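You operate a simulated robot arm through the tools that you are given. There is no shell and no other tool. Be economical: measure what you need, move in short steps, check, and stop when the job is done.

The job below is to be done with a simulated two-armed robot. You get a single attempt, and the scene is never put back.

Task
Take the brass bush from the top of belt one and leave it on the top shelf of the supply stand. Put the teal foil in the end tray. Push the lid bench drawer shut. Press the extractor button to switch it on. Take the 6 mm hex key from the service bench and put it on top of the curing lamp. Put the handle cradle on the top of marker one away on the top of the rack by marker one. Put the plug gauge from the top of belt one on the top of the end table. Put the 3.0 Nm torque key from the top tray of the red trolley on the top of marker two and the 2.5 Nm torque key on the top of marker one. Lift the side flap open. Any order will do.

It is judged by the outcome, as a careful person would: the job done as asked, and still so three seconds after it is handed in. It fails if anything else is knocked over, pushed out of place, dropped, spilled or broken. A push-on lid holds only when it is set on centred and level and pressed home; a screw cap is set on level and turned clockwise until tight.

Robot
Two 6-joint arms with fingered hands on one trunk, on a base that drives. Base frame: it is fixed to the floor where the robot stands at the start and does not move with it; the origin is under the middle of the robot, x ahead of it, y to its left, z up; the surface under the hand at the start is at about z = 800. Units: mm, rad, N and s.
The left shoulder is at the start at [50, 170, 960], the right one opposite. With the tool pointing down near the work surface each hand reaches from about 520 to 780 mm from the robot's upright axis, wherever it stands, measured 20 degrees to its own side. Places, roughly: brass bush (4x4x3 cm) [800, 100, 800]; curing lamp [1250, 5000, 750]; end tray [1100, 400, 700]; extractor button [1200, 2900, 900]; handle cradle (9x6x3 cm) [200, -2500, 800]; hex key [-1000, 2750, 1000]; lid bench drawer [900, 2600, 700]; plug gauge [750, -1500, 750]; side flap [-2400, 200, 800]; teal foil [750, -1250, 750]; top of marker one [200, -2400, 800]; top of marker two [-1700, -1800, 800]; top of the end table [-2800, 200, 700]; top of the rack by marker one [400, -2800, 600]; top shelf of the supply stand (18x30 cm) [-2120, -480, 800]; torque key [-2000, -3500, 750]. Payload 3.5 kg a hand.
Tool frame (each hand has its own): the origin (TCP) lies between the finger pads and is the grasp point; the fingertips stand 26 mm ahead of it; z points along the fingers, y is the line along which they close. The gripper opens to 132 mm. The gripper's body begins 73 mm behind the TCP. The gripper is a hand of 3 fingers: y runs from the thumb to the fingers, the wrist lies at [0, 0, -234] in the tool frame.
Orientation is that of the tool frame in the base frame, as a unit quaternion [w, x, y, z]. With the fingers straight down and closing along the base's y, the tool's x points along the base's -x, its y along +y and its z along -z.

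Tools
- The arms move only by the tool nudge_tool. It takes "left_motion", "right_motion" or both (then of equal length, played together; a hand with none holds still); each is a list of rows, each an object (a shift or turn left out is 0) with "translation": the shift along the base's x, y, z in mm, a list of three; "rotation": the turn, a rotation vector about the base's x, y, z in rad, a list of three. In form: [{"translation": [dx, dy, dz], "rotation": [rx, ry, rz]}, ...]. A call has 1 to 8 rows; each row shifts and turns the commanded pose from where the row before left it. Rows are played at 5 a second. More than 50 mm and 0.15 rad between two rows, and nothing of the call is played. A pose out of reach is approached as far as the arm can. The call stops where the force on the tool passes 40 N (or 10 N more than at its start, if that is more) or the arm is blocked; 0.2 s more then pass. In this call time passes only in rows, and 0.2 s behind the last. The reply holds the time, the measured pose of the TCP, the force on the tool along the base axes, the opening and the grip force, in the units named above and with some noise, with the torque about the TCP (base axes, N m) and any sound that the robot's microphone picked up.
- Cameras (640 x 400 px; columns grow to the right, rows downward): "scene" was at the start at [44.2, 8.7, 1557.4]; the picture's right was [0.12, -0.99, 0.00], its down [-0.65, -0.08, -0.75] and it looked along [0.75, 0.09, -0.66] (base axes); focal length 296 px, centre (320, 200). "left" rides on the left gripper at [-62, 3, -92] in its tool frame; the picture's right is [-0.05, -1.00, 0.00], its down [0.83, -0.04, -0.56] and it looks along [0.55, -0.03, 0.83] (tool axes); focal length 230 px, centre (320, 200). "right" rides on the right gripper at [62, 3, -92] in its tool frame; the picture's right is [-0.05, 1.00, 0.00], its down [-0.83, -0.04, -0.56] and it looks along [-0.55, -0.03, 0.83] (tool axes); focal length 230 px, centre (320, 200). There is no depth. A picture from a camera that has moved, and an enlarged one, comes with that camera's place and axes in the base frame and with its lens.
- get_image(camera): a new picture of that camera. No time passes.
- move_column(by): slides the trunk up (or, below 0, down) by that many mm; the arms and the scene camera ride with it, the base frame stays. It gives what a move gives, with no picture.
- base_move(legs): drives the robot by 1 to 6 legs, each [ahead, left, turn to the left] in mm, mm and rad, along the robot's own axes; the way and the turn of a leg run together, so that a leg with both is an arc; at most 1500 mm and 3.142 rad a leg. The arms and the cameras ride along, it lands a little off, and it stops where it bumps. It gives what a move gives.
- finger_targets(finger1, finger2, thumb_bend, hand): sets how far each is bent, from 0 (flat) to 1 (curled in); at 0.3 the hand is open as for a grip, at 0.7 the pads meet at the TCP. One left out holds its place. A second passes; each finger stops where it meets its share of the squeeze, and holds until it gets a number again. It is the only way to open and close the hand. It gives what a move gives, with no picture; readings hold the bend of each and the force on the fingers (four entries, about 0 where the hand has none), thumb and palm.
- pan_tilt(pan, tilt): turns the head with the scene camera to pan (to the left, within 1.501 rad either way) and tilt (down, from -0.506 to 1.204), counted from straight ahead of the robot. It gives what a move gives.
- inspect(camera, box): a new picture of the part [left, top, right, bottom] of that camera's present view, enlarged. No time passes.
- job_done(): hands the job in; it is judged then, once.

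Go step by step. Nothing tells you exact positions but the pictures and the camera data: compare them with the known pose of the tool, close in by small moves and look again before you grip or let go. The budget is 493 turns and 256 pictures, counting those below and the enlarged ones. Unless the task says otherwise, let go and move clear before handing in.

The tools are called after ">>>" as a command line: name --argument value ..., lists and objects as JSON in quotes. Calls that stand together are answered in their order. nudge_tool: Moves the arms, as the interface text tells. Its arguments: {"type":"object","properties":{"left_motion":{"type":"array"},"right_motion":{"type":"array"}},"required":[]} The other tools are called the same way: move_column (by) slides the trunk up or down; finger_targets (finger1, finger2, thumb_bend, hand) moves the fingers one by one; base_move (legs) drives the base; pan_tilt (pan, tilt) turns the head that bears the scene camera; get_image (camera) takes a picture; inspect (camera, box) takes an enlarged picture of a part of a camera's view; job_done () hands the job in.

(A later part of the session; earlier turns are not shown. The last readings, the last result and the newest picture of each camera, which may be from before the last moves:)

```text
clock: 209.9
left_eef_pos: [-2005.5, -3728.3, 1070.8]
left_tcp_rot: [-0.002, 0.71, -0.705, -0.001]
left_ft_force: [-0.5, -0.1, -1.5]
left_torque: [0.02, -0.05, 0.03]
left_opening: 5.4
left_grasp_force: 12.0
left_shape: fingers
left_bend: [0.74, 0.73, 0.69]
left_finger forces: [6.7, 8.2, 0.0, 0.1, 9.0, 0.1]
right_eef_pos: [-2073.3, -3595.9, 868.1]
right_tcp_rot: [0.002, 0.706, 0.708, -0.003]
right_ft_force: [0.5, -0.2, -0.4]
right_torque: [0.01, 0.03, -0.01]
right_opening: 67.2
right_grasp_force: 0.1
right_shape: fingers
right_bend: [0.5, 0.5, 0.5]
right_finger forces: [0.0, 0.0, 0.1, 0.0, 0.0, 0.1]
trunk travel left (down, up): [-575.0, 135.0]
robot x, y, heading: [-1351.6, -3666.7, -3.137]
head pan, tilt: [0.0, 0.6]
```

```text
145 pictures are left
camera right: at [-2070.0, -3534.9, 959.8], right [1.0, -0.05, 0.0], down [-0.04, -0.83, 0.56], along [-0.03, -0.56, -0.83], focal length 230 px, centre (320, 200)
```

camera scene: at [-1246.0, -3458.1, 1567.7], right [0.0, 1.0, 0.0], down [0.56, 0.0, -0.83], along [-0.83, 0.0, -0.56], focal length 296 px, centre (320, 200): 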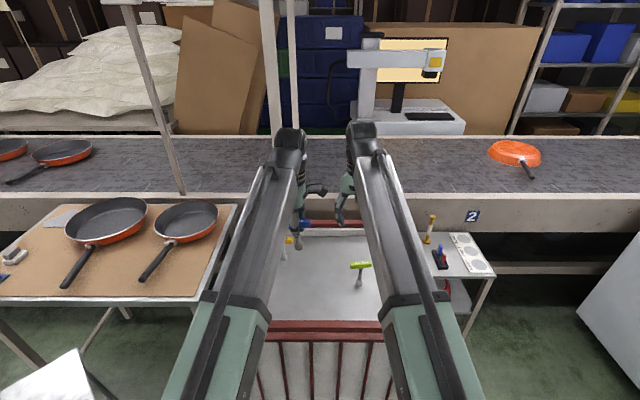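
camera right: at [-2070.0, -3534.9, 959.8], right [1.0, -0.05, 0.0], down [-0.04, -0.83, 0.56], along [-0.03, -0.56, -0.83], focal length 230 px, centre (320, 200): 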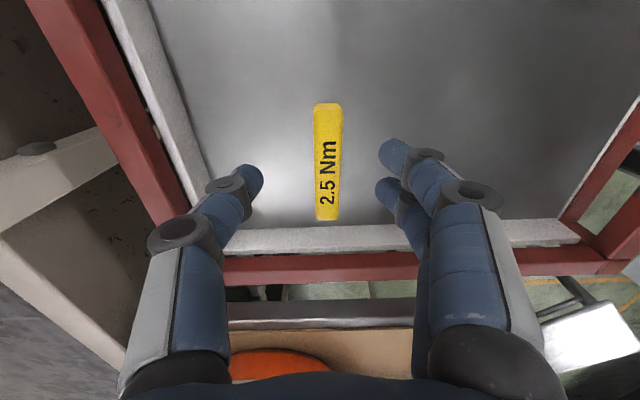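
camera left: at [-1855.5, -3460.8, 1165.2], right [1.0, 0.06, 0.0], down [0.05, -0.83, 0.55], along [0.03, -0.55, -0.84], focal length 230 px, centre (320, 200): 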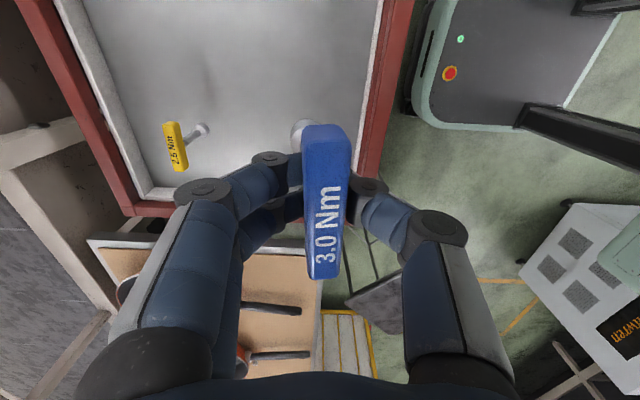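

>>> nudge_tool --right_motion '[{"translation": [4, -3, -25]}, {"translation": [0, 0, -24]}]'

>>> finger_targets --hand "right" --finger1 0.68 --finger2 0.68 --thumb_bend 0.68

>>> finger_targets --hand "right" --finger1 0.76 --finger2 0.76 --thumb_bend 0.74

>>> get_image --camera "right"

```text
clock: 210.5
left_eef_pos: [-2003.9, -3728.8, 1071.7]
left_tcp_rot: [-0.002, 0.71, -0.705, -0.002]
left_ft_force: [-0.5, 0.0, -2.1]
left_torque: [-0.01, -0.02, -0.02]
left_opening: 5.4
left_grasp_force: 11.7
left_shape: fingers
left_bend: [0.74, 0.73, 0.69]
left_finger forces: [6.7, 8.1, 0.0, 0.0, 9.0, 0.0]
right_eef_pos: [-2067.8, -3599.6, 819.5]
right_tcp_rot: [0.002, 0.706, 0.709, -0.003]
right_ft_force: [-0.4, -0.5, -0.1]
right_torque: [0.04, 0.0, 0.02]
right_opening: 67.2
right_grasp_force: 0.0
right_shape: fingers
right_bend: [0.5, 0.5, 0.5]
right_finger forces: [0.0, 0.0, 0.0, 0.0, 0.0, 0.0]
trunk travel left (down, up): [-575.0, 135.0]
robot x, y, heading: [-1349.9, -3663.5, -3.134]
head pan, tilt: [0.0, 0.6]
```

```text
clock: 211.5
left_eef_pos: [-2004.2, -3727.9, 1072.6]
left_tcp_rot: [-0.002, 0.709, -0.705, -0.003]
left_ft_force: [-0.5, 1.5, -2.9]
left_torque: [-0.02, 0.01, 0.0]
left_opening: 5.3
left_grasp_force: 12.1
left_shape: fingers
left_bend: [0.74, 0.73, 0.69]
left_finger forces: [6.7, 8.2, 0.1, 0.0, 9.0, 0.0]
right_eef_pos: [-2067.6, -3598.8, 820.6]
right_tcp_rot: [0.002, 0.706, 0.709, -0.002]
right_ft_force: [-0.1, 0.5, 0.3]
right_torque: [-0.03, 0.01, 0.02]
right_opening: 12.0
right_grasp_force: 1.1
right_shape: fingers
right_bend: [0.68, 0.67, 0.68]
right_finger forces: [0.0, 0.4, 0.0, 0.0, 0.6, 0.0]
trunk travel left (down, up): [-575.0, 135.0]
robot x, y, heading: [-1353.2, -3664.7, -3.137]
head pan, tilt: [0.0, 0.6]
```

```text
clock: 212.5
left_eef_pos: [-2004.8, -3729.7, 1071.3]
left_tcp_rot: [-0.003, 0.709, -0.705, -0.002]
left_ft_force: [0.0, 1.3, -2.7]
left_torque: [0.03, 0.0, -0.06]
left_opening: 5.5
left_grasp_force: 11.5
left_shape: fingers
left_bend: [0.74, 0.73, 0.69]
left_finger forces: [6.7, 8.2, 0.1, 0.0, 9.1, 0.0]
right_eef_pos: [-2067.9, -3598.3, 820.7]
right_tcp_rot: [0.001, 0.706, 0.708, -0.003]
right_ft_force: [0.6, -0.1, -2.8]
right_torque: [-0.04, 0.03, -0.01]
right_opening: 5.3
right_grasp_force: 11.6
right_shape: fingers
right_bend: [0.74, 0.73, 0.69]
right_finger forces: [6.2, 8.0, 0.0, 0.0, 9.2, 0.1]
trunk travel left (down, up): [-575.0, 135.0]
robot x, y, heading: [-1349.9, -3664.1, -3.136]
head pan, tilt: [0.0, 0.6]
```

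```text
144 pictures are left
camera right: at [-2064.5, -3538.2, 911.3], right [1.0, -0.05, 0.0], down [-0.04, -0.83, 0.56], along [-0.03, -0.56, -0.83], focal length 230 px, centre (320, 200)
```

right: 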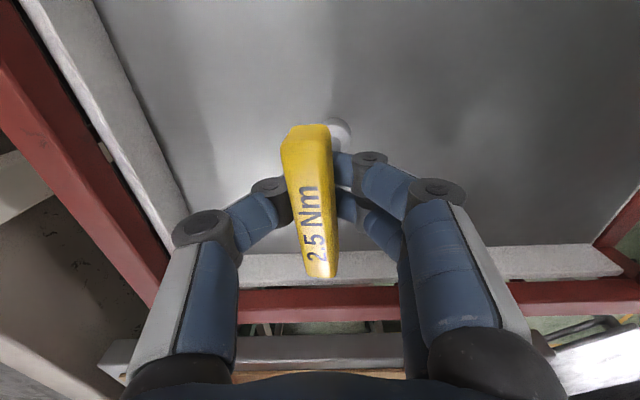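

Gripped. I lift it clear of the trolley (rim and keys) and back the base away.

>>> nudge_tool --right_motion '[{"translation": [0, 0, 20]}, {"translation": [0, 0, 35]}, {"translation": [5, 0, 45]}, {"translation": [10, 0, 45]}, {"translation": [20, 0, 45]}, {"translation": [20, 0, 40]}]'

>>> base_move --legs '[[-400, 0, -0.005]]'

>>> get_image --camera "scene"

>>> get_image --camera "right"

```text
clock: 213.9
left_eef_pos: [-2004.0, -3728.0, 1073.1]
left_tcp_rot: [-0.002, 0.71, -0.705, -0.002]
left_ft_force: [0.0, 0.6, -1.2]
left_torque: [0.03, -0.02, 0.0]
left_opening: 5.1
left_grasp_force: 11.9
left_shape: fingers
left_bend: [0.74, 0.73, 0.69]
left_finger forces: [6.7, 8.3, 0.0, 0.0, 9.0, 0.1]
right_eef_pos: [-2012.5, -3596.5, 1050.5]
right_tcp_rot: [0.002, 0.705, 0.709, -0.003]
right_ft_force: [0.6, 0.0, -2.7]
right_torque: [-0.01, 0.01, -0.02]
right_opening: 5.1
right_grasp_force: 11.6
right_shape: fingers
right_bend: [0.74, 0.73, 0.69]
right_finger forces: [6.1, 8.1, 0.1, 0.0, 9.2, 0.1]
trunk travel left (down, up): [-575.0, 135.0]
robot x, y, heading: [-1349.0, -3665.2, -3.132]
head pan, tilt: [0.0, 0.6]
```

```text
clock: 216.4
left_eef_pos: [-1598.5, -3721.7, 1072.2]
left_tcp_rot: [0.002, -0.707, 0.708, 0.002]
left_ft_force: [0.8, 0.0, -2.1]
left_torque: [0.0, 0.0, 0.02]
left_opening: 4.9
left_grasp_force: 12.0
left_shape: fingers
left_bend: [0.74, 0.73, 0.69]
left_finger forces: [6.8, 8.1, 0.1, 0.0, 9.0, 0.1]
right_eef_pos: [-1605.7, -3589.3, 1052.0]
right_tcp_rot: [0.002, 0.709, 0.705, -0.002]
right_ft_force: [1.2, 1.0, -2.0]
right_torque: [0.01, 0.05, -0.04]
right_opening: 5.0
right_grasp_force: 11.7
right_shape: fingers
right_bend: [0.74, 0.73, 0.69]
right_finger forces: [6.2, 8.0, 0.1, 0.0, 9.1, 0.1]
trunk travel left (down, up): [-575.0, 135.0]
robot x, y, heading: [-944.6, -3663.8, 3.142]
head pan, tilt: [0.0, 0.6]
```

```text
143 pictures are left
camera scene: at [-991.4, -3663.1, 1567.7], right [0.0, 1.0, 0.0], down [0.56, 0.0, -0.83], along [-0.83, 0.0, -0.56], focal length 296 px, centre (320, 200)
```

scene: 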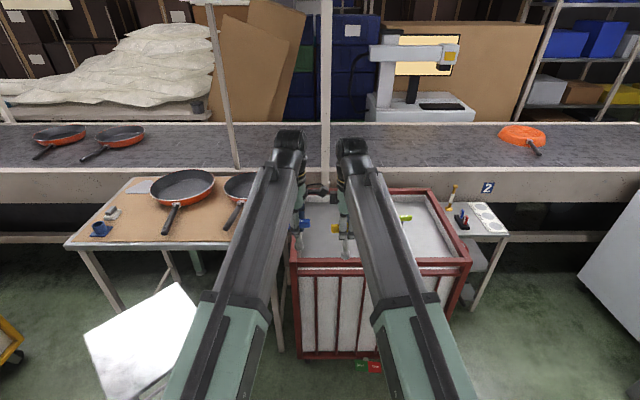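

```text
142 pictures are left
camera right: at [-1601.5, -3529.6, 1142.4], right [1.0, -0.06, 0.0], down [-0.05, -0.83, 0.56], along [-0.03, -0.56, -0.83], focal length 230 px, centre (320, 200)
```

right: 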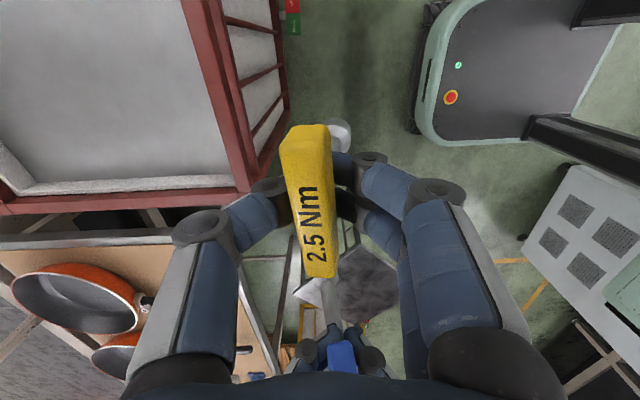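

Both keys are held. I tuck the hands in 50 mm and strafe along the aisle (+y) toward marker two.

>>> nudge_tool --left_motion '[{"translation": [25, 0, 10]}, {"translation": [25, 0, 10]}]' --right_motion '[{"translation": [25, 0, 15]}, {"translation": [25, 0, 15]}]'

>>> base_move --legs '[[-70, 0, 0], [0, -1200, 0]]'

>>> pan_tilt --pan -0.8 --tilt 0.5

>>> get_image --camera "scene"

```text
clock: 217.0
left_eef_pos: [-1548.8, -3722.5, 1091.0]
left_tcp_rot: [-0.003, 0.708, -0.707, -0.003]
left_ft_force: [-0.8, 0.1, -2.1]
left_torque: [-0.03, 0.01, 0.0]
left_opening: 5.2
left_grasp_force: 12.4
left_shape: fingers
left_bend: [0.74, 0.73, 0.69]
left_finger forces: [6.7, 8.2, 0.0, 0.0, 9.1, 0.1]
right_eef_pos: [-1556.7, -3592.1, 1081.3]
right_tcp_rot: [0.002, 0.709, 0.705, -0.003]
right_ft_force: [0.5, 0.3, -2.6]
right_torque: [0.03, -0.03, 0.01]
right_opening: 5.3
right_grasp_force: 11.5
right_shape: fingers
right_bend: [0.74, 0.73, 0.69]
right_finger forces: [6.1, 7.9, 0.1, 0.1, 9.1, 0.0]
trunk travel left (down, up): [-575.0, 135.0]
robot x, y, heading: [-948.2, -3661.4, 3.142]
head pan, tilt: [0.0, 0.6]
```

```text
clock: 223.8
left_eef_pos: [-1479.8, -2503.0, 1093.2]
left_tcp_rot: [-0.002, 0.709, -0.705, -0.001]
left_ft_force: [-0.2, -0.6, -1.9]
left_torque: [0.0, -0.04, -0.02]
left_opening: 5.2
left_grasp_force: 12.0
left_shape: fingers
left_bend: [0.74, 0.73, 0.69]
left_finger forces: [6.8, 8.4, 0.1, 0.1, 8.9, 0.1]
right_eef_pos: [-1488.5, -2372.0, 1080.8]
right_tcp_rot: [0.002, 0.706, 0.708, -0.003]
right_ft_force: [0.6, 0.0, -2.3]
right_torque: [0.02, 0.01, 0.0]
right_opening: 5.1
right_grasp_force: 11.5
right_shape: fingers
right_bend: [0.74, 0.73, 0.69]
right_finger forces: [6.2, 8.0, 0.0, 0.0, 9.0, 0.0]
trunk travel left (down, up): [-575.0, 135.0]
robot x, y, heading: [-876.3, -2435.2, -3.138]
head pan, tilt: [0.0, 0.6]
```

```text
clock: 225.0
left_eef_pos: [-1479.1, -2503.3, 1092.5]
left_tcp_rot: [-0.002, 0.709, -0.705, -0.003]
left_ft_force: [0.0, 0.0, -2.5]
left_torque: [0.0, 0.0, -0.02]
left_opening: 5.5
left_grasp_force: 11.8
left_shape: fingers
left_bend: [0.74, 0.73, 0.69]
left_finger forces: [6.8, 8.3, 0.0, 0.0, 9.1, 0.0]
right_eef_pos: [-1488.6, -2373.1, 1081.2]
right_tcp_rot: [0.002, 0.706, 0.708, -0.004]
right_ft_force: [-1.0, 0.0, -2.2]
right_torque: [0.01, 0.01, 0.0]
right_opening: 5.2
right_grasp_force: 11.5
right_shape: fingers
right_bend: [0.74, 0.73, 0.69]
right_finger forces: [6.1, 8.0, 0.0, 0.0, 9.0, 0.0]
trunk travel left (down, up): [-575.0, 135.0]
robot x, y, heading: [-875.4, -2436.1, -3.134]
head pan, tilt: [-0.799, 0.499]
```

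```text
141 pictures are left
camera scene: at [-898.9, -2374.6, 1576.8], right [0.71, 0.7, 0.0], down [0.34, -0.34, -0.88], along [-0.62, 0.63, -0.48], focal length 296 px, centre (320, 200)
```

scene: 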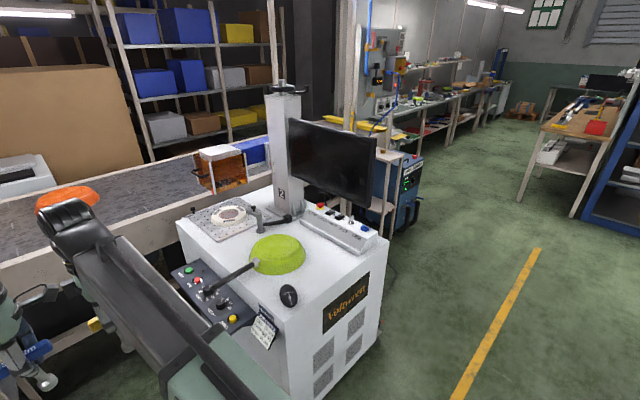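

Marker two has a free zone at about [-1490, -1745], between the mouse, the pan and the control strip. I strafe there.

>>> base_move --legs '[[0, -760, 0]]'

>>> get_image --camera "left"

>>> pan_tilt --pan 0 --tilt 0.7

>>> get_image --camera "scene"

```text
clock: 228.9
left_eef_pos: [-1484.5, -1767.7, 1093.2]
left_tcp_rot: [-0.003, 0.711, -0.703, -0.002]
left_ft_force: [0.2, 0.0, -2.7]
left_torque: [-0.01, 0.04, 0.04]
left_opening: 5.3
left_grasp_force: 12.2
left_shape: fingers
left_bend: [0.74, 0.73, 0.69]
left_finger forces: [6.9, 8.4, 0.1, 0.1, 8.9, 0.0]
right_eef_pos: [-1491.9, -1645.7, 1080.7]
right_tcp_rot: [0.005, 0.7, 0.714, -0.006]
right_ft_force: [0.9, -5.9, -0.2]
right_torque: [0.76, 0.18, -0.15]
right_opening: 5.1
right_grasp_force: 12.1
right_shape: fingers
right_bend: [0.74, 0.73, 0.69]
right_finger forces: [6.3, 8.3, 0.0, 0.0, 9.1, 0.0]
trunk travel left (down, up): [-575.0, 135.0]
robot x, y, heading: [-882.2, -1699.2, -3.133]
head pan, tilt: [-0.799, 0.499]
stopped in leg 1: the robot was blocked; the commanded pose is now the measured one
```

```text
140 pictures are left
camera left: at [-1487.5, -1706.5, 1184.9], right [1.0, 0.06, 0.0], down [0.05, -0.83, 0.55], along [0.04, -0.55, -0.84], focal length 230 px, centre (320, 200)
```

left: 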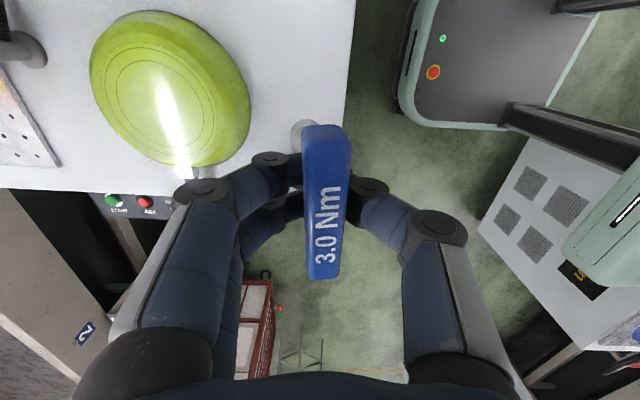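

```text
clock: 230.1
left_eef_pos: [-1482.1, -1767.6, 1092.2]
left_tcp_rot: [-0.002, 0.711, -0.703, -0.002]
left_ft_force: [0.2, 0.0, -1.3]
left_torque: [0.04, 0.02, -0.02]
left_opening: 5.0
left_grasp_force: 12.5
left_shape: fingers
left_bend: [0.74, 0.73, 0.69]
left_finger forces: [7.0, 8.3, 0.1, 0.0, 8.9, 0.1]
right_eef_pos: [-1492.0, -1644.5, 1081.7]
right_tcp_rot: [0.004, 0.7, 0.714, -0.005]
right_ft_force: [1.8, -10.0, -0.3]
right_torque: [1.23, 0.17, -0.21]
right_opening: 5.3
right_grasp_force: 11.8
right_shape: fingers
right_bend: [0.74, 0.73, 0.69]
right_finger forces: [6.3, 8.3, 0.0, 0.1, 9.1, 0.0]
trunk travel left (down, up): [-575.0, 135.0]
robot x, y, heading: [-879.0, -1702.0, -3.135]
head pan, tilt: [0.0, 0.7]
```

```text
139 pictures are left
camera scene: at [-923.7, -1703.1, 1559.1], right [-0.01, 1.0, 0.0], down [0.64, 0.01, -0.77], along [-0.77, 0.0, -0.64], focal length 296 px, centre (320, 200)
```

scene: 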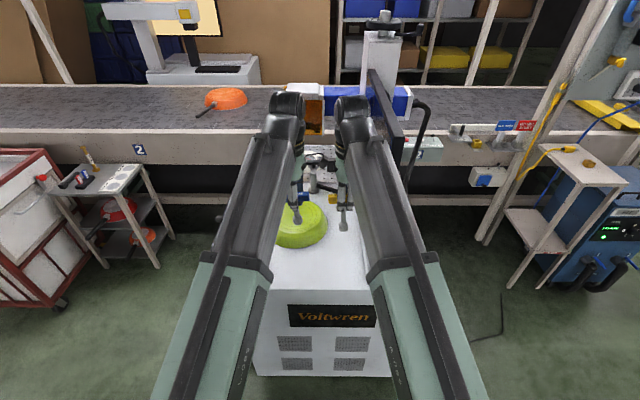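

The right hand touched marker two's monitor and the base stopped. I back off 60 mm at once and check the monitor.

>>> base_move --legs '[[0, 60, 0]]'

>>> get_image --camera "right"

>>> inspect --camera "scene" --box '[230, 40, 450, 300]'

```text
clock: 231.0
left_eef_pos: [-1483.6, -1828.4, 1092.5]
left_tcp_rot: [-0.003, 0.71, -0.704, -0.002]
left_ft_force: [0.3, -0.3, -2.4]
left_torque: [0.02, 0.01, -0.01]
left_opening: 5.4
left_grasp_force: 12.0
left_shape: fingers
left_bend: [0.74, 0.73, 0.69]
left_finger forces: [6.9, 8.4, 0.0, 0.0, 9.0, 0.1]
right_eef_pos: [-1491.0, -1705.7, 1080.6]
right_tcp_rot: [0.004, 0.7, 0.714, -0.006]
right_ft_force: [-0.4, -0.3, -2.2]
right_torque: [0.03, 0.0, 0.02]
right_opening: 5.2
right_grasp_force: 12.1
right_shape: fingers
right_bend: [0.74, 0.73, 0.69]
right_finger forces: [6.2, 8.4, 0.0, 0.0, 8.9, 0.1]
trunk travel left (down, up): [-575.0, 135.0]
robot x, y, heading: [-878.5, -1761.6, -3.133]
head pan, tilt: [0.0, 0.7]
```

```text
138 pictures are left
camera right: at [-1489.4, -1643.2, 1171.7], right [1.0, -0.03, 0.0], down [-0.03, -0.82, 0.57], along [-0.02, -0.57, -0.82], focal length 230 px, centre (320, 200)
```

right: 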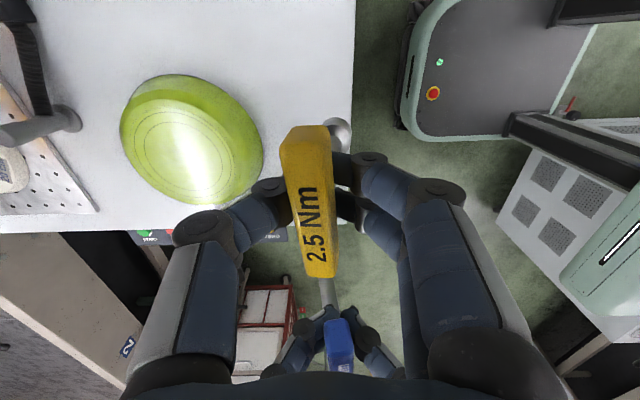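

```text
1.54 times, centred on (340, 170) of scene
camera zoom: at [-923.6, -1764.0, 1559.0], right [-0.01, 1.0, 0.0], down [0.64, 0.01, -0.76], along [-0.76, -0.01, -0.64], focal length 456 px, centre (289, 246)
```

zoom: 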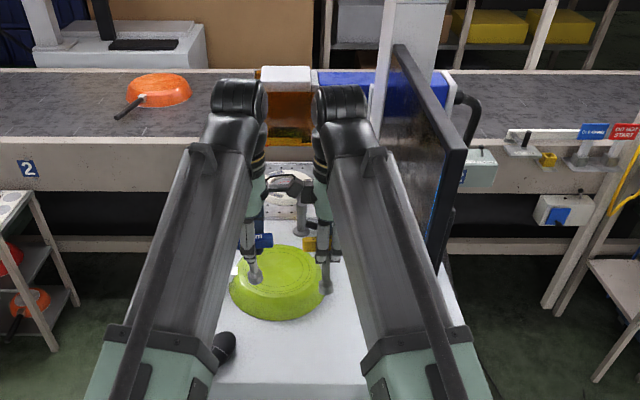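

The monitor looks unmoved. I'll set the 3.0 key at about [-1480, -1812], clear of mouse and pan, and lower in stages.

>>> nudge_tool --left_motion '[{"translation": [3, 8, -40]}, {"translation": [3, 8, -40]}, {"translation": [0, 0, -40]}, {"translation": [0, 0, -20]}]'

>>> get_image --camera "left"

>>> inspect --camera "scene" --box '[250, 130, 370, 300]'

```text
clock: 232.0
left_eef_pos: [-1478.6, -1811.6, 954.0]
left_tcp_rot: [-0.003, 0.71, -0.704, -0.001]
left_ft_force: [1.5, -0.1, -2.7]
left_torque: [-0.02, 0.14, -0.06]
left_opening: 4.9
left_grasp_force: 12.3
left_shape: fingers
left_bend: [0.74, 0.73, 0.69]
left_finger forces: [7.0, 8.5, 0.0, 0.1, 8.9, 0.0]
right_eef_pos: [-1491.0, -1703.5, 1081.3]
right_tcp_rot: [0.005, 0.7, 0.714, -0.006]
right_ft_force: [-0.9, -0.1, -1.7]
right_torque: [-0.04, 0.01, -0.07]
right_opening: 2.6
right_grasp_force: 14.3
right_shape: fingers
right_bend: [0.76, 0.74, 0.69]
right_finger forces: [6.6, 12.7, 0.1, 0.0, 9.2, 0.0]
trunk travel left (down, up): [-575.0, 135.0]
robot x, y, heading: [-879.0, -1759.8, -3.134]
head pan, tilt: [0.0, 0.7]
```

```text
136 pictures are left
camera left: at [-1482.3, -1750.1, 1045.6], right [1.0, 0.06, 0.0], down [0.05, -0.83, 0.55], along [0.03, -0.55, -0.83], focal length 230 px, centre (320, 200)
```

left: 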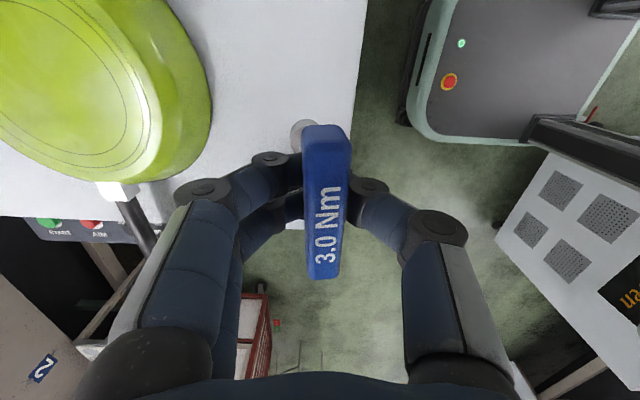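

```text
2.35 times, centred on (310, 215) of scene
camera zoom: at [-923.7, -1761.9, 1559.1], right [-0.01, 1.0, 0.0], down [0.64, 0.0, -0.76], along [-0.76, -0.01, -0.64], focal length 697 px, centre (344, 165)
```

zoom: 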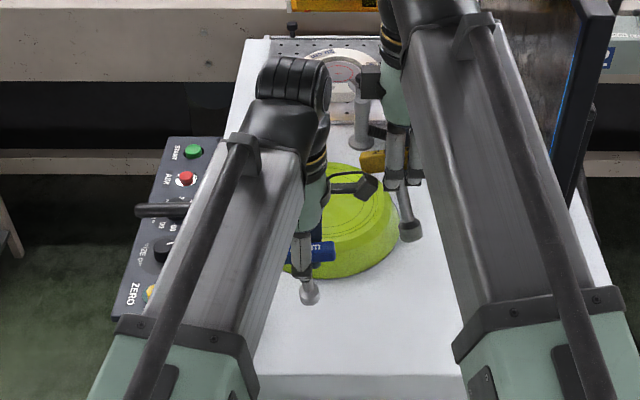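

The left hand brushed the yellow key, which seems tilted in the right hand. I check it.

>>> get_image --camera "right"

```text
134 pictures are left
camera right: at [-1489.4, -1641.8, 1171.7], right [1.0, -0.03, 0.0], down [-0.03, -0.82, 0.57], along [-0.02, -0.57, -0.82], focal length 230 px, centre (320, 200)
```

right: 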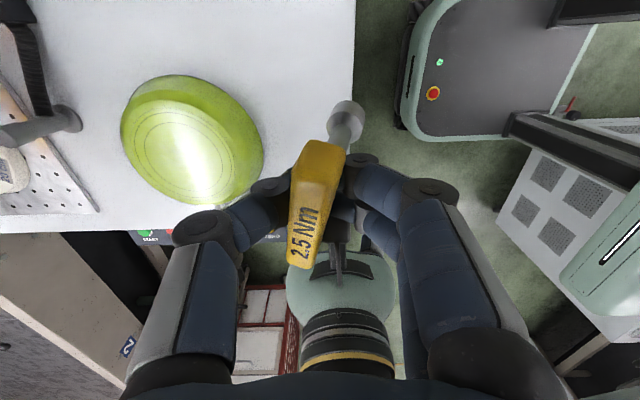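

I raise the right hand clear of the left wrist.

>>> nudge_tool --right_motion '[{"translation": [0, 10, 25]}, {"translation": [0, 10, 30]}, {"translation": [0, 0, 30]}]'

>>> get_image --camera "right"

>>> inspect --camera "scene" --box '[250, 80, 410, 300]'

```text
clock: 232.8
left_eef_pos: [-1477.4, -1811.2, 953.5]
left_tcp_rot: [-0.002, 0.711, -0.703, -0.001]
left_ft_force: [-0.1, 0.1, -1.8]
left_torque: [0.01, 0.01, 0.01]
left_opening: 5.1
left_grasp_force: 12.4
left_shape: fingers
left_bend: [0.74, 0.73, 0.69]
left_finger forces: [7.0, 8.5, 0.0, 0.0, 8.9, 0.0]
right_eef_pos: [-1504.4, -1686.9, 1141.6]
right_tcp_rot: [0.0, 0.701, 0.713, -0.011]
right_ft_force: [-0.4, 0.0, -2.8]
right_torque: [-0.02, -0.02, 0.01]
right_opening: 2.6
right_grasp_force: 13.0
right_shape: fingers
right_bend: [0.76, 0.73, 0.69]
right_finger forces: [7.1, 11.1, 0.0, 0.1, 7.8, 0.0]
right hand out of reach, approached as far as the arm can: row 2, 3
trunk travel left (down, up): [-575.0, 135.0]
robot x, y, heading: [-876.2, -1758.5, -3.138]
head pan, tilt: [0.0, 0.7]
```

```text
133 pictures are left
camera right: at [-1500.2, -1624.8, 1231.3], right [1.0, -0.03, -0.01], down [-0.02, -0.82, 0.57], along [-0.03, -0.57, -0.82], focal length 230 px, centre (320, 200)
```

right: 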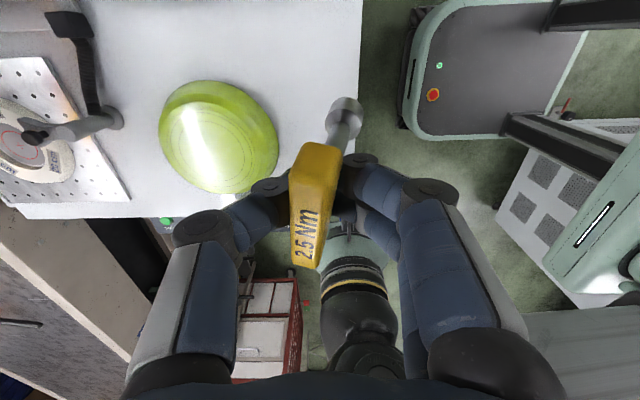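

```text
1.82 times, centred on (330, 190) of scene
camera zoom: at [-923.5, -1762.1, 1559.0], right [-0.01, 1.0, 0.0], down [0.64, 0.0, -0.76], along [-0.76, -0.01, -0.64], focal length 539 px, centre (302, 218)
```

zoom: 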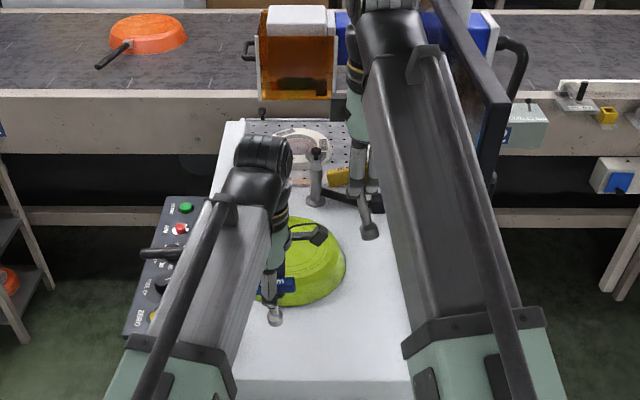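

The yellow key is still held, just tilted. I continue lowering the 3.0 key gently to contact.

>>> nudge_tool --left_motion '[{"translation": [0, 0, -12]}, {"translation": [0, 0, -10]}]'

>>> inspect --camera "scene" --box '[260, 180, 340, 260]'

```text
clock: 233.4
left_eef_pos: [-1478.6, -1810.5, 930.3]
left_tcp_rot: [-0.002, 0.71, -0.704, -0.001]
left_ft_force: [-0.5, -0.3, -2.3]
left_torque: [0.02, 0.0, -0.01]
left_opening: 5.3
left_grasp_force: 11.9
left_shape: fingers
left_bend: [0.74, 0.73, 0.69]
left_finger forces: [6.9, 8.5, 0.0, 0.0, 8.9, 0.0]
right_eef_pos: [-1502.9, -1686.9, 1140.1]
right_tcp_rot: [0.0, 0.7, 0.714, -0.011]
right_ft_force: [0.1, -0.6, -2.3]
right_torque: [-0.01, -0.01, 0.01]
right_opening: 2.3
right_grasp_force: 12.3
right_shape: fingers
right_bend: [0.76, 0.73, 0.69]
right_finger forces: [7.1, 11.1, 0.0, 0.0, 7.9, 0.1]
trunk travel left (down, up): [-575.0, 135.0]
robot x, y, heading: [-879.2, -1760.7, -3.133]
head pan, tilt: [0.0, 0.7]
```

```text
5.00 times, centred on (300, 220) of scene
camera zoom: at [-923.6, -1762.0, 1559.1], right [-0.01, 1.0, 0.0], down [0.64, 0.0, -0.76], along [-0.76, -0.01, -0.64], focal length 1481 px, centre (420, 100)
```

zoom: 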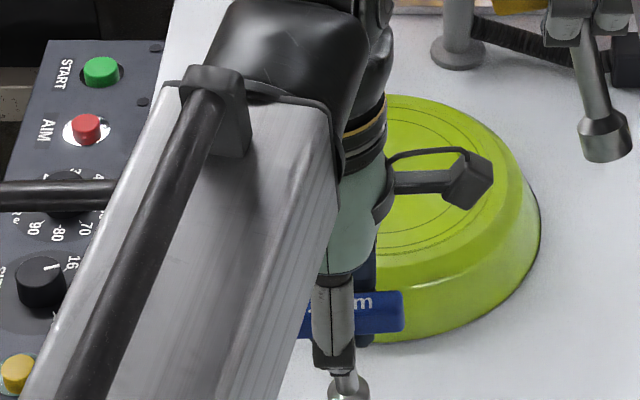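

>>> nudge_tool --left_motion '[{"translation": [0, 0, -6]}, {"translation": [0, 0, -5]}]'

>>> inspect --camera "scene" --box '[260, 210, 340, 290]'

```text
clock: 234.0
left_eef_pos: [-1477.0, -1810.8, 919.6]
left_tcp_rot: [-0.002, 0.711, -0.703, -0.002]
left_ft_force: [0.4, -0.2, -2.6]
left_torque: [-0.01, 0.0, 0.0]
left_opening: 4.9
left_grasp_force: 11.7
left_shape: fingers
left_bend: [0.74, 0.73, 0.69]
left_finger forces: [7.0, 8.5, 0.0, 0.1, 8.8, 0.1]
right_eef_pos: [-1503.4, -1688.5, 1140.0]
right_tcp_rot: [0.001, 0.7, 0.714, -0.012]
right_ft_force: [0.3, 0.0, -2.4]
right_torque: [-0.02, 0.06, 0.03]
right_opening: 2.1
right_grasp_force: 13.4
right_shape: fingers
right_bend: [0.76, 0.73, 0.69]
right_finger forces: [7.1, 11.2, 0.0, 0.0, 7.7, 0.0]
trunk travel left (down, up): [-575.0, 135.0]
robot x, y, heading: [-879.9, -1759.6, -3.135]
head pan, tilt: [0.0, 0.7]
```

```text
5.00 times, centred on (300, 250) of scene
camera zoom: at [-923.6, -1762.0, 1559.0], right [-0.01, 1.0, 0.0], down [0.64, 0.0, -0.76], along [-0.76, -0.01, -0.64], focal length 1481 px, centre (420, -50)
```

zoom: 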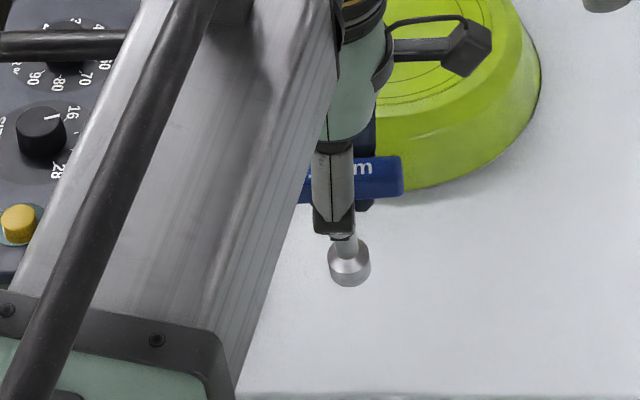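

>>> nudge_tool --left_motion '[{"translation": [0, 0, -4]}, {"translation": [0, 0, -4]}]'

>>> nudge_tool --left_motion '[{"translation": [0, 0, -4]}, {"translation": [0, 0, -4]}]'

>>> inspect --camera "scene" --box '[260, 210, 340, 290]'

```text
clock: 234.6
left_eef_pos: [-1477.5, -1810.7, 910.9]
left_tcp_rot: [-0.002, 0.709, -0.705, -0.002]
left_ft_force: [-0.1, 0.6, -2.1]
left_torque: [0.0, -0.04, -0.01]
left_opening: 5.2
left_grasp_force: 11.7
left_shape: fingers
left_bend: [0.74, 0.73, 0.69]
left_finger forces: [7.0, 8.5, 0.0, 0.0, 8.9, 0.0]
right_eef_pos: [-1503.5, -1687.3, 1140.4]
right_tcp_rot: [0.001, 0.7, 0.714, -0.012]
right_ft_force: [-0.2, -0.3, -2.0]
right_torque: [-0.01, -0.01, -0.01]
right_opening: 2.3
right_grasp_force: 13.5
right_shape: fingers
right_bend: [0.76, 0.73, 0.69]
right_finger forces: [7.1, 11.1, 0.1, 0.0, 7.7, 0.1]
trunk travel left (down, up): [-575.0, 135.0]
robot x, y, heading: [-877.8, -1761.7, -3.133]
head pan, tilt: [0.0, 0.7]
```

```text
clock: 235.2
left_eef_pos: [-1477.3, -1810.3, 903.5]
left_tcp_rot: [-0.001, 0.71, -0.704, -0.002]
left_ft_force: [-1.2, -0.5, -2.2]
left_torque: [-0.01, -0.01, 0.0]
left_opening: 5.1
left_grasp_force: 12.4
left_shape: fingers
left_bend: [0.74, 0.73, 0.69]
left_finger forces: [7.1, 8.5, 0.0, 0.0, 9.0, 0.1]
right_eef_pos: [-1503.6, -1687.9, 1140.3]
right_tcp_rot: [0.0, 0.701, 0.714, -0.012]
right_ft_force: [0.6, 0.5, -2.2]
right_torque: [-0.03, 0.03, 0.0]
right_opening: 2.3
right_grasp_force: 13.0
right_shape: fingers
right_bend: [0.76, 0.73, 0.69]
right_finger forces: [7.1, 11.1, 0.0, 0.0, 7.6, 0.1]
trunk travel left (down, up): [-575.0, 135.0]
robot x, y, heading: [-881.7, -1760.3, -3.133]
head pan, tilt: [0.0, 0.7]
```

```text
5.00 times, centred on (300, 250) of scene
camera zoom: at [-923.6, -1762.0, 1559.0], right [-0.01, 1.0, 0.0], down [0.64, 0.0, -0.76], along [-0.76, -0.01, -0.64], focal length 1481 px, centre (420, -50)
```

zoom: 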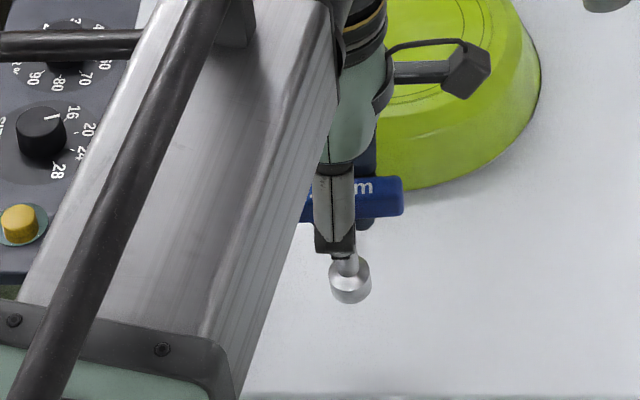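

>>> nudge_tool --left_motion '[{"translation": [0, 0, -4]}, {"translation": [0, 0, -3]}]'

>>> nudge_tool --left_motion '[{"translation": [0, 0, -3]}, {"translation": [0, 0, -3]}]'

>>> nudge_tool --left_motion '[{"translation": [0, 0, -3]}]'

```text
clock: 235.8
left_eef_pos: [-1477.0, -1810.4, 896.1]
left_tcp_rot: [-0.003, 0.71, -0.704, -0.001]
left_ft_force: [0.4, -0.2, -2.5]
left_torque: [-0.01, 0.02, 0.01]
left_opening: 5.0
left_grasp_force: 12.0
left_shape: fingers
left_bend: [0.74, 0.73, 0.69]
left_finger forces: [6.9, 8.5, 0.0, 0.1, 9.0, 0.1]
right_eef_pos: [-1503.5, -1687.8, 1141.0]
right_tcp_rot: [0.001, 0.7, 0.714, -0.012]
right_ft_force: [0.4, -0.1, -2.2]
right_torque: [0.02, 0.02, 0.01]
right_opening: 2.4
right_grasp_force: 12.9
right_shape: fingers
right_bend: [0.76, 0.73, 0.69]
right_finger forces: [7.2, 11.2, 0.0, 0.0, 7.6, 0.0]
trunk travel left (down, up): [-575.0, 135.0]
robot x, y, heading: [-877.8, -1759.6, -3.135]
head pan, tilt: [0.0, 0.7]
```

```text
clock: 236.4
left_eef_pos: [-1478.2, -1810.1, 890.9]
left_tcp_rot: [-0.002, 0.71, -0.704, 0.0]
left_ft_force: [0.0, -0.8, -1.5]
left_torque: [0.02, -0.01, -0.01]
left_opening: 5.1
left_grasp_force: 12.3
left_shape: fingers
left_bend: [0.74, 0.73, 0.69]
left_finger forces: [7.0, 8.4, 0.0, 0.0, 8.8, 0.0]
right_eef_pos: [-1504.0, -1687.3, 1141.0]
right_tcp_rot: [0.0, 0.7, 0.714, -0.012]
right_ft_force: [-0.2, 0.1, -2.6]
right_torque: [0.0, 0.0, -0.01]
right_opening: 2.2
right_grasp_force: 13.4
right_shape: fingers
right_bend: [0.76, 0.73, 0.69]
right_finger forces: [7.1, 11.1, 0.0, 0.0, 7.7, 0.0]
trunk travel left (down, up): [-575.0, 135.0]
robot x, y, heading: [-878.4, -1759.4, -3.137]
head pan, tilt: [0.0, 0.7]
```

```text
clock: 236.8
left_eef_pos: [-1478.5, -1809.9, 887.7]
left_tcp_rot: [-0.002, 0.71, -0.704, -0.001]
left_ft_force: [-0.4, 0.1, -1.2]
left_torque: [0.03, -0.01, 0.0]
left_opening: 5.1
left_grasp_force: 12.2
left_shape: fingers
left_bend: [0.74, 0.73, 0.69]
left_finger forces: [7.0, 8.6, 0.0, 0.0, 8.9, 0.0]
right_eef_pos: [-1504.8, -1688.4, 1140.7]
right_tcp_rot: [0.001, 0.7, 0.714, -0.012]
right_ft_force: [0.5, 0.2, -2.3]
right_torque: [0.02, 0.03, 0.01]
right_opening: 2.1
right_grasp_force: 13.2
right_shape: fingers
right_bend: [0.76, 0.73, 0.69]
right_finger forces: [7.1, 11.1, 0.1, 0.1, 7.7, 0.0]
trunk travel left (down, up): [-575.0, 135.0]
robot x, y, heading: [-878.5, -1762.0, -3.134]
head pan, tilt: [0.0, 0.7]
```

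>>> nudge_tool --left_motion '[{"translation": [0, 0, -3]}]'

>>> nudge_tool --left_motion '[{"translation": [0, 0, -3]}]'

>>> inspect --camera "scene" --box '[260, 210, 340, 290]'

```text
clock: 237.2
left_eef_pos: [-1478.1, -1811.0, 884.9]
left_tcp_rot: [-0.001, 0.71, -0.704, -0.002]
left_ft_force: [-0.6, 0.5, -2.7]
left_torque: [0.0, 0.0, -0.01]
left_opening: 5.2
left_grasp_force: 12.6
left_shape: fingers
left_bend: [0.74, 0.73, 0.69]
left_finger forces: [6.9, 8.5, 0.0, 0.0, 9.0, 0.1]
right_eef_pos: [-1503.7, -1687.1, 1141.0]
right_tcp_rot: [0.001, 0.7, 0.714, -0.012]
right_ft_force: [-0.3, -0.9, -2.2]
right_torque: [0.0, 0.01, 0.04]
right_opening: 2.1
right_grasp_force: 13.1
right_shape: fingers
right_bend: [0.76, 0.73, 0.69]
right_finger forces: [7.1, 11.1, 0.0, 0.1, 7.6, 0.0]
trunk travel left (down, up): [-575.0, 135.0]
robot x, y, heading: [-880.8, -1760.0, -3.132]
head pan, tilt: [0.0, 0.7]
```

```text
clock: 237.6
left_eef_pos: [-1478.1, -1810.8, 881.4]
left_tcp_rot: [-0.003, 0.71, -0.704, -0.002]
left_ft_force: [-0.3, 0.0, -2.0]
left_torque: [-0.02, 0.0, 0.04]
left_opening: 4.9
left_grasp_force: 11.8
left_shape: fingers
left_bend: [0.74, 0.73, 0.69]
left_finger forces: [7.0, 8.5, 0.1, 0.0, 8.9, 0.1]
right_eef_pos: [-1503.7, -1688.0, 1141.4]
right_tcp_rot: [0.001, 0.701, 0.713, -0.012]
right_ft_force: [-0.2, 0.0, -3.1]
right_torque: [0.01, 0.0, 0.01]
right_opening: 2.1
right_grasp_force: 12.4
right_shape: fingers
right_bend: [0.76, 0.73, 0.69]
right_finger forces: [7.1, 11.1, 0.1, 0.0, 7.6, 0.1]
trunk travel left (down, up): [-575.0, 135.0]
robot x, y, heading: [-880.1, -1759.5, -3.14]
head pan, tilt: [0.0, 0.7]
```

```text
5.00 times, centred on (300, 250) of scene
camera zoom: at [-923.6, -1762.0, 1559.0], right [-0.01, 1.0, 0.0], down [0.64, 0.0, -0.76], along [-0.76, -0.01, -0.64], focal length 1481 px, centre (420, -50)
```

zoom: 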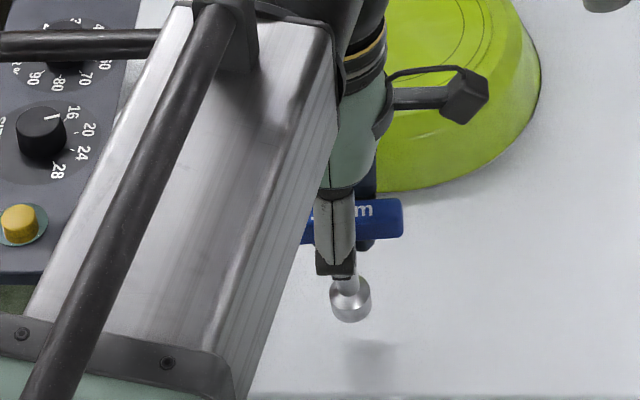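

The shadow shows there's still a gap of about 20 mm. I continue down.

>>> nudge_tool --left_motion '[{"translation": [0, 0, -5]}, {"translation": [0, 0, -5]}]'

>>> nudge_tool --left_motion '[{"translation": [0, 0, -4]}]'

>>> inspect --camera "scene" --box '[260, 210, 340, 290]'

```text
clock: 238.2
left_eef_pos: [-1478.1, -1811.1, 871.9]
left_tcp_rot: [-0.003, 0.71, -0.704, -0.001]
left_ft_force: [0.5, 1.0, -3.2]
left_torque: [-0.01, 0.0, -0.02]
left_opening: 5.2
left_grasp_force: 12.2
left_shape: fingers
left_bend: [0.74, 0.73, 0.69]
left_finger forces: [7.0, 8.5, 0.1, 0.1, 9.0, 0.1]
right_eef_pos: [-1503.7, -1687.4, 1140.4]
right_tcp_rot: [0.001, 0.7, 0.714, -0.012]
right_ft_force: [-0.2, -0.5, -1.5]
right_torque: [-0.01, 0.0, 0.01]
right_opening: 2.2
right_grasp_force: 13.1
right_shape: fingers
right_bend: [0.76, 0.73, 0.69]
right_finger forces: [7.2, 11.0, 0.1, 0.0, 7.8, 0.1]
trunk travel left (down, up): [-575.0, 135.0]
robot x, y, heading: [-877.7, -1761.5, -3.131]
head pan, tilt: [0.0, 0.7]
```

```text
clock: 238.6
left_eef_pos: [-1478.1, -1811.4, 867.4]
left_tcp_rot: [-0.002, 0.71, -0.704, -0.002]
left_ft_force: [-0.1, -0.4, -2.2]
left_torque: [0.03, 0.0, 0.0]
left_opening: 5.3
left_grasp_force: 12.3
left_shape: fingers
left_bend: [0.74, 0.73, 0.69]
left_finger forces: [6.9, 8.5, 0.0, 0.1, 8.9, 0.0]
right_eef_pos: [-1502.8, -1686.7, 1139.5]
right_tcp_rot: [0.001, 0.701, 0.713, -0.012]
right_ft_force: [0.3, -0.1, -2.1]
right_torque: [0.0, 0.02, -0.01]
right_opening: 2.1
right_grasp_force: 13.6
right_shape: fingers
right_bend: [0.76, 0.73, 0.69]
right_finger forces: [7.1, 11.1, 0.0, 0.0, 7.8, 0.0]
trunk travel left (down, up): [-575.0, 135.0]
robot x, y, heading: [-879.7, -1762.2, -3.134]
head pan, tilt: [0.0, 0.7]
```

```text
5.00 times, centred on (300, 250) of scene
camera zoom: at [-923.6, -1762.0, 1559.0], right [-0.01, 1.0, 0.0], down [0.64, 0.0, -0.76], along [-0.76, -0.01, -0.64], focal length 1481 px, centre (420, -50)
```

zoom: 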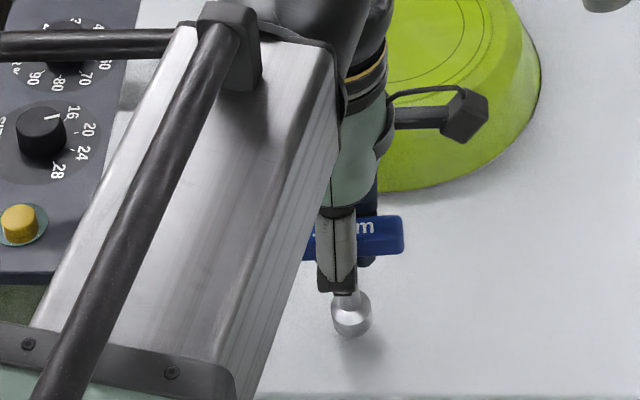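

>>> nudge_tool --left_motion '[{"translation": [0, 0, -3]}]'

>>> nudge_tool --left_motion '[{"translation": [0, 0, -3]}]'

>>> nudge_tool --left_motion '[{"translation": [0, 0, -2]}]'

>>> inspect --camera "scene" --box '[260, 210, 340, 290]'

```text
clock: 239.0
left_eef_pos: [-1477.5, -1809.9, 864.4]
left_tcp_rot: [-0.002, 0.71, -0.704, -0.001]
left_ft_force: [0.3, -0.2, -2.3]
left_torque: [-0.03, 0.0, -0.02]
left_opening: 4.9
left_grasp_force: 12.2
left_shape: fingers
left_bend: [0.74, 0.73, 0.69]
left_finger forces: [7.0, 8.6, 0.0, 0.0, 8.8, 0.0]
right_eef_pos: [-1503.2, -1687.8, 1141.1]
right_tcp_rot: [0.001, 0.7, 0.714, -0.012]
right_ft_force: [0.3, -0.2, -2.2]
right_torque: [-0.01, 0.04, -0.05]
right_opening: 1.9
right_grasp_force: 13.1
right_shape: fingers
right_bend: [0.76, 0.73, 0.69]
right_finger forces: [7.1, 11.0, 0.0, 0.1, 7.7, 0.0]
trunk travel left (down, up): [-575.0, 135.0]
robot x, y, heading: [-882.5, -1762.9, -3.134]
head pan, tilt: [0.0, 0.7]
```

```text
clock: 239.4
left_eef_pos: [-1478.4, -1811.2, 859.8]
left_tcp_rot: [-0.002, 0.71, -0.704, -0.001]
left_ft_force: [0.6, 0.0, -1.5]
left_torque: [-0.01, -0.01, 0.03]
left_opening: 5.1
left_grasp_force: 12.4
left_shape: fingers
left_bend: [0.74, 0.73, 0.69]
left_finger forces: [7.1, 8.5, 0.0, 0.0, 8.9, 0.1]
right_eef_pos: [-1502.9, -1687.1, 1140.3]
right_tcp_rot: [0.0, 0.7, 0.714, -0.012]
right_ft_force: [0.4, 0.4, -1.7]
right_torque: [0.01, 0.0, -0.02]
right_opening: 2.1
right_grasp_force: 12.8
right_shape: fingers
right_bend: [0.76, 0.73, 0.69]
right_finger forces: [7.1, 11.1, 0.0, 0.0, 7.7, 0.1]
trunk travel left (down, up): [-575.0, 135.0]
robot x, y, heading: [-881.5, -1760.9, -3.135]
head pan, tilt: [0.0, 0.7]
```

```text
clock: 239.8
left_eef_pos: [-1477.2, -1810.1, 858.9]
left_tcp_rot: [-0.001, 0.71, -0.704, -0.001]
left_ft_force: [-0.1, -1.5, -3.0]
left_torque: [0.01, -0.01, 0.0]
left_opening: 5.3
left_grasp_force: 12.3
left_shape: fingers
left_bend: [0.74, 0.73, 0.69]
left_finger forces: [7.1, 8.5, 0.0, 0.1, 9.0, 0.0]
right_eef_pos: [-1504.8, -1687.4, 1141.3]
right_tcp_rot: [0.001, 0.7, 0.714, -0.011]
right_ft_force: [0.1, 1.5, -2.5]
right_torque: [0.0, -0.01, -0.02]
right_opening: 2.1
right_grasp_force: 13.1
right_shape: fingers
right_bend: [0.76, 0.73, 0.69]
right_finger forces: [7.1, 11.1, 0.1, 0.1, 7.7, 0.0]
trunk travel left (down, up): [-575.0, 135.0]
robot x, y, heading: [-881.1, -1762.9, -3.135]
head pan, tilt: [0.0, 0.7]
```

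```text
5.00 times, centred on (300, 250) of scene
camera zoom: at [-923.6, -1762.0, 1559.0], right [-0.01, 1.0, 0.0], down [0.64, 0.0, -0.76], along [-0.76, -0.01, -0.64], focal length 1481 px, centre (420, -50)
```

zoom: 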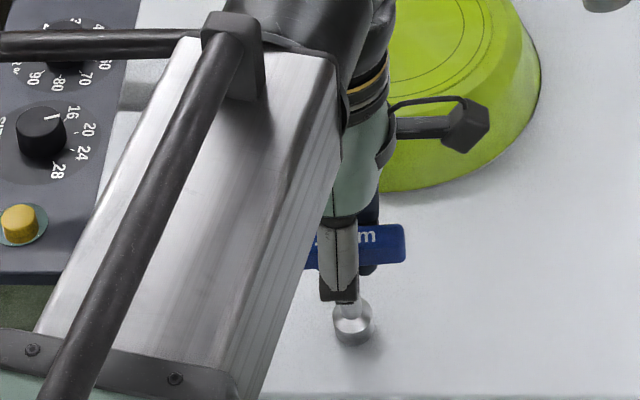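

>>> nudge_tool --left_motion '[{"translation": [0, 0, -3]}]'

>>> nudge_tool --left_motion '[{"translation": [0, 0, -2]}]'

>>> nudge_tool --left_motion '[{"translation": [0, 0, -2]}]'

```text
clock: 240.2
left_eef_pos: [-1476.4, -1809.9, 857.0]
left_tcp_rot: [-0.002, 0.71, -0.704, -0.003]
left_ft_force: [0.2, 0.4, 10.1]
left_torque: [-0.04, -0.02, 0.02]
left_opening: 4.9
left_grasp_force: 15.6
left_shape: fingers
left_bend: [0.75, 0.74, 0.7]
left_finger forces: [9.2, 10.5, 0.1, 0.1, 10.8, 0.0]
right_eef_pos: [-1502.4, -1687.4, 1141.1]
right_tcp_rot: [0.0, 0.7, 0.714, -0.012]
right_ft_force: [-0.1, -0.6, -2.0]
right_torque: [0.02, -0.01, 0.0]
right_opening: 2.2
right_grasp_force: 13.1
right_shape: fingers
right_bend: [0.76, 0.73, 0.69]
right_finger forces: [7.1, 11.1, 0.0, 0.0, 7.7, 0.0]
trunk travel left (down, up): [-575.0, 135.0]
robot x, y, heading: [-876.6, -1759.3, -3.137]
head pan, tilt: [0.0, 0.7]
```

```text
clock: 240.6
left_eef_pos: [-1477.1, -1810.3, 855.9]
left_tcp_rot: [-0.001, 0.71, -0.704, -0.003]
left_ft_force: [0.2, -0.3, 16.3]
left_torque: [0.02, 0.01, 0.02]
left_opening: 4.5
left_grasp_force: 17.5
left_shape: fingers
left_bend: [0.76, 0.75, 0.7]
left_finger forces: [11.3, 11.7, 0.1, 0.0, 11.5, 0.1]
right_eef_pos: [-1502.7, -1687.5, 1142.2]
right_tcp_rot: [-0.001, 0.7, 0.714, -0.013]
right_ft_force: [-0.2, 0.2, -1.9]
right_torque: [-0.01, -0.04, 0.01]
right_opening: 2.2
right_grasp_force: 12.1
right_shape: fingers
right_bend: [0.76, 0.73, 0.69]
right_finger forces: [7.1, 11.1, 0.0, 0.0, 7.7, 0.0]
trunk travel left (down, up): [-575.0, 135.0]
robot x, y, heading: [-881.5, -1760.8, -3.137]
head pan, tilt: [0.0, 0.7]
```

```text
clock: 241.0
left_eef_pos: [-1477.3, -1810.1, 854.8]
left_tcp_rot: [-0.001, 0.71, -0.704, -0.003]
left_ft_force: [0.8, 0.4, 20.2]
left_torque: [0.0, -0.05, 0.02]
left_opening: 4.4
left_grasp_force: 19.7
left_shape: fingers
left_bend: [0.76, 0.76, 0.7]
left_finger forces: [14.0, 13.9, 0.0, 0.0, 12.1, 0.0]
right_eef_pos: [-1503.4, -1686.5, 1142.4]
right_tcp_rot: [0.0, 0.701, 0.713, -0.012]
right_ft_force: [0.0, 0.0, -2.8]
right_torque: [0.02, 0.0, 0.01]
right_opening: 2.2
right_grasp_force: 13.5
right_shape: fingers
right_bend: [0.76, 0.73, 0.69]
right_finger forces: [7.1, 11.0, 0.0, 0.1, 7.7, 0.0]
trunk travel left (down, up): [-575.0, 135.0]
robot x, y, heading: [-879.7, -1758.9, -3.131]
head pan, tilt: [0.0, 0.7]
```

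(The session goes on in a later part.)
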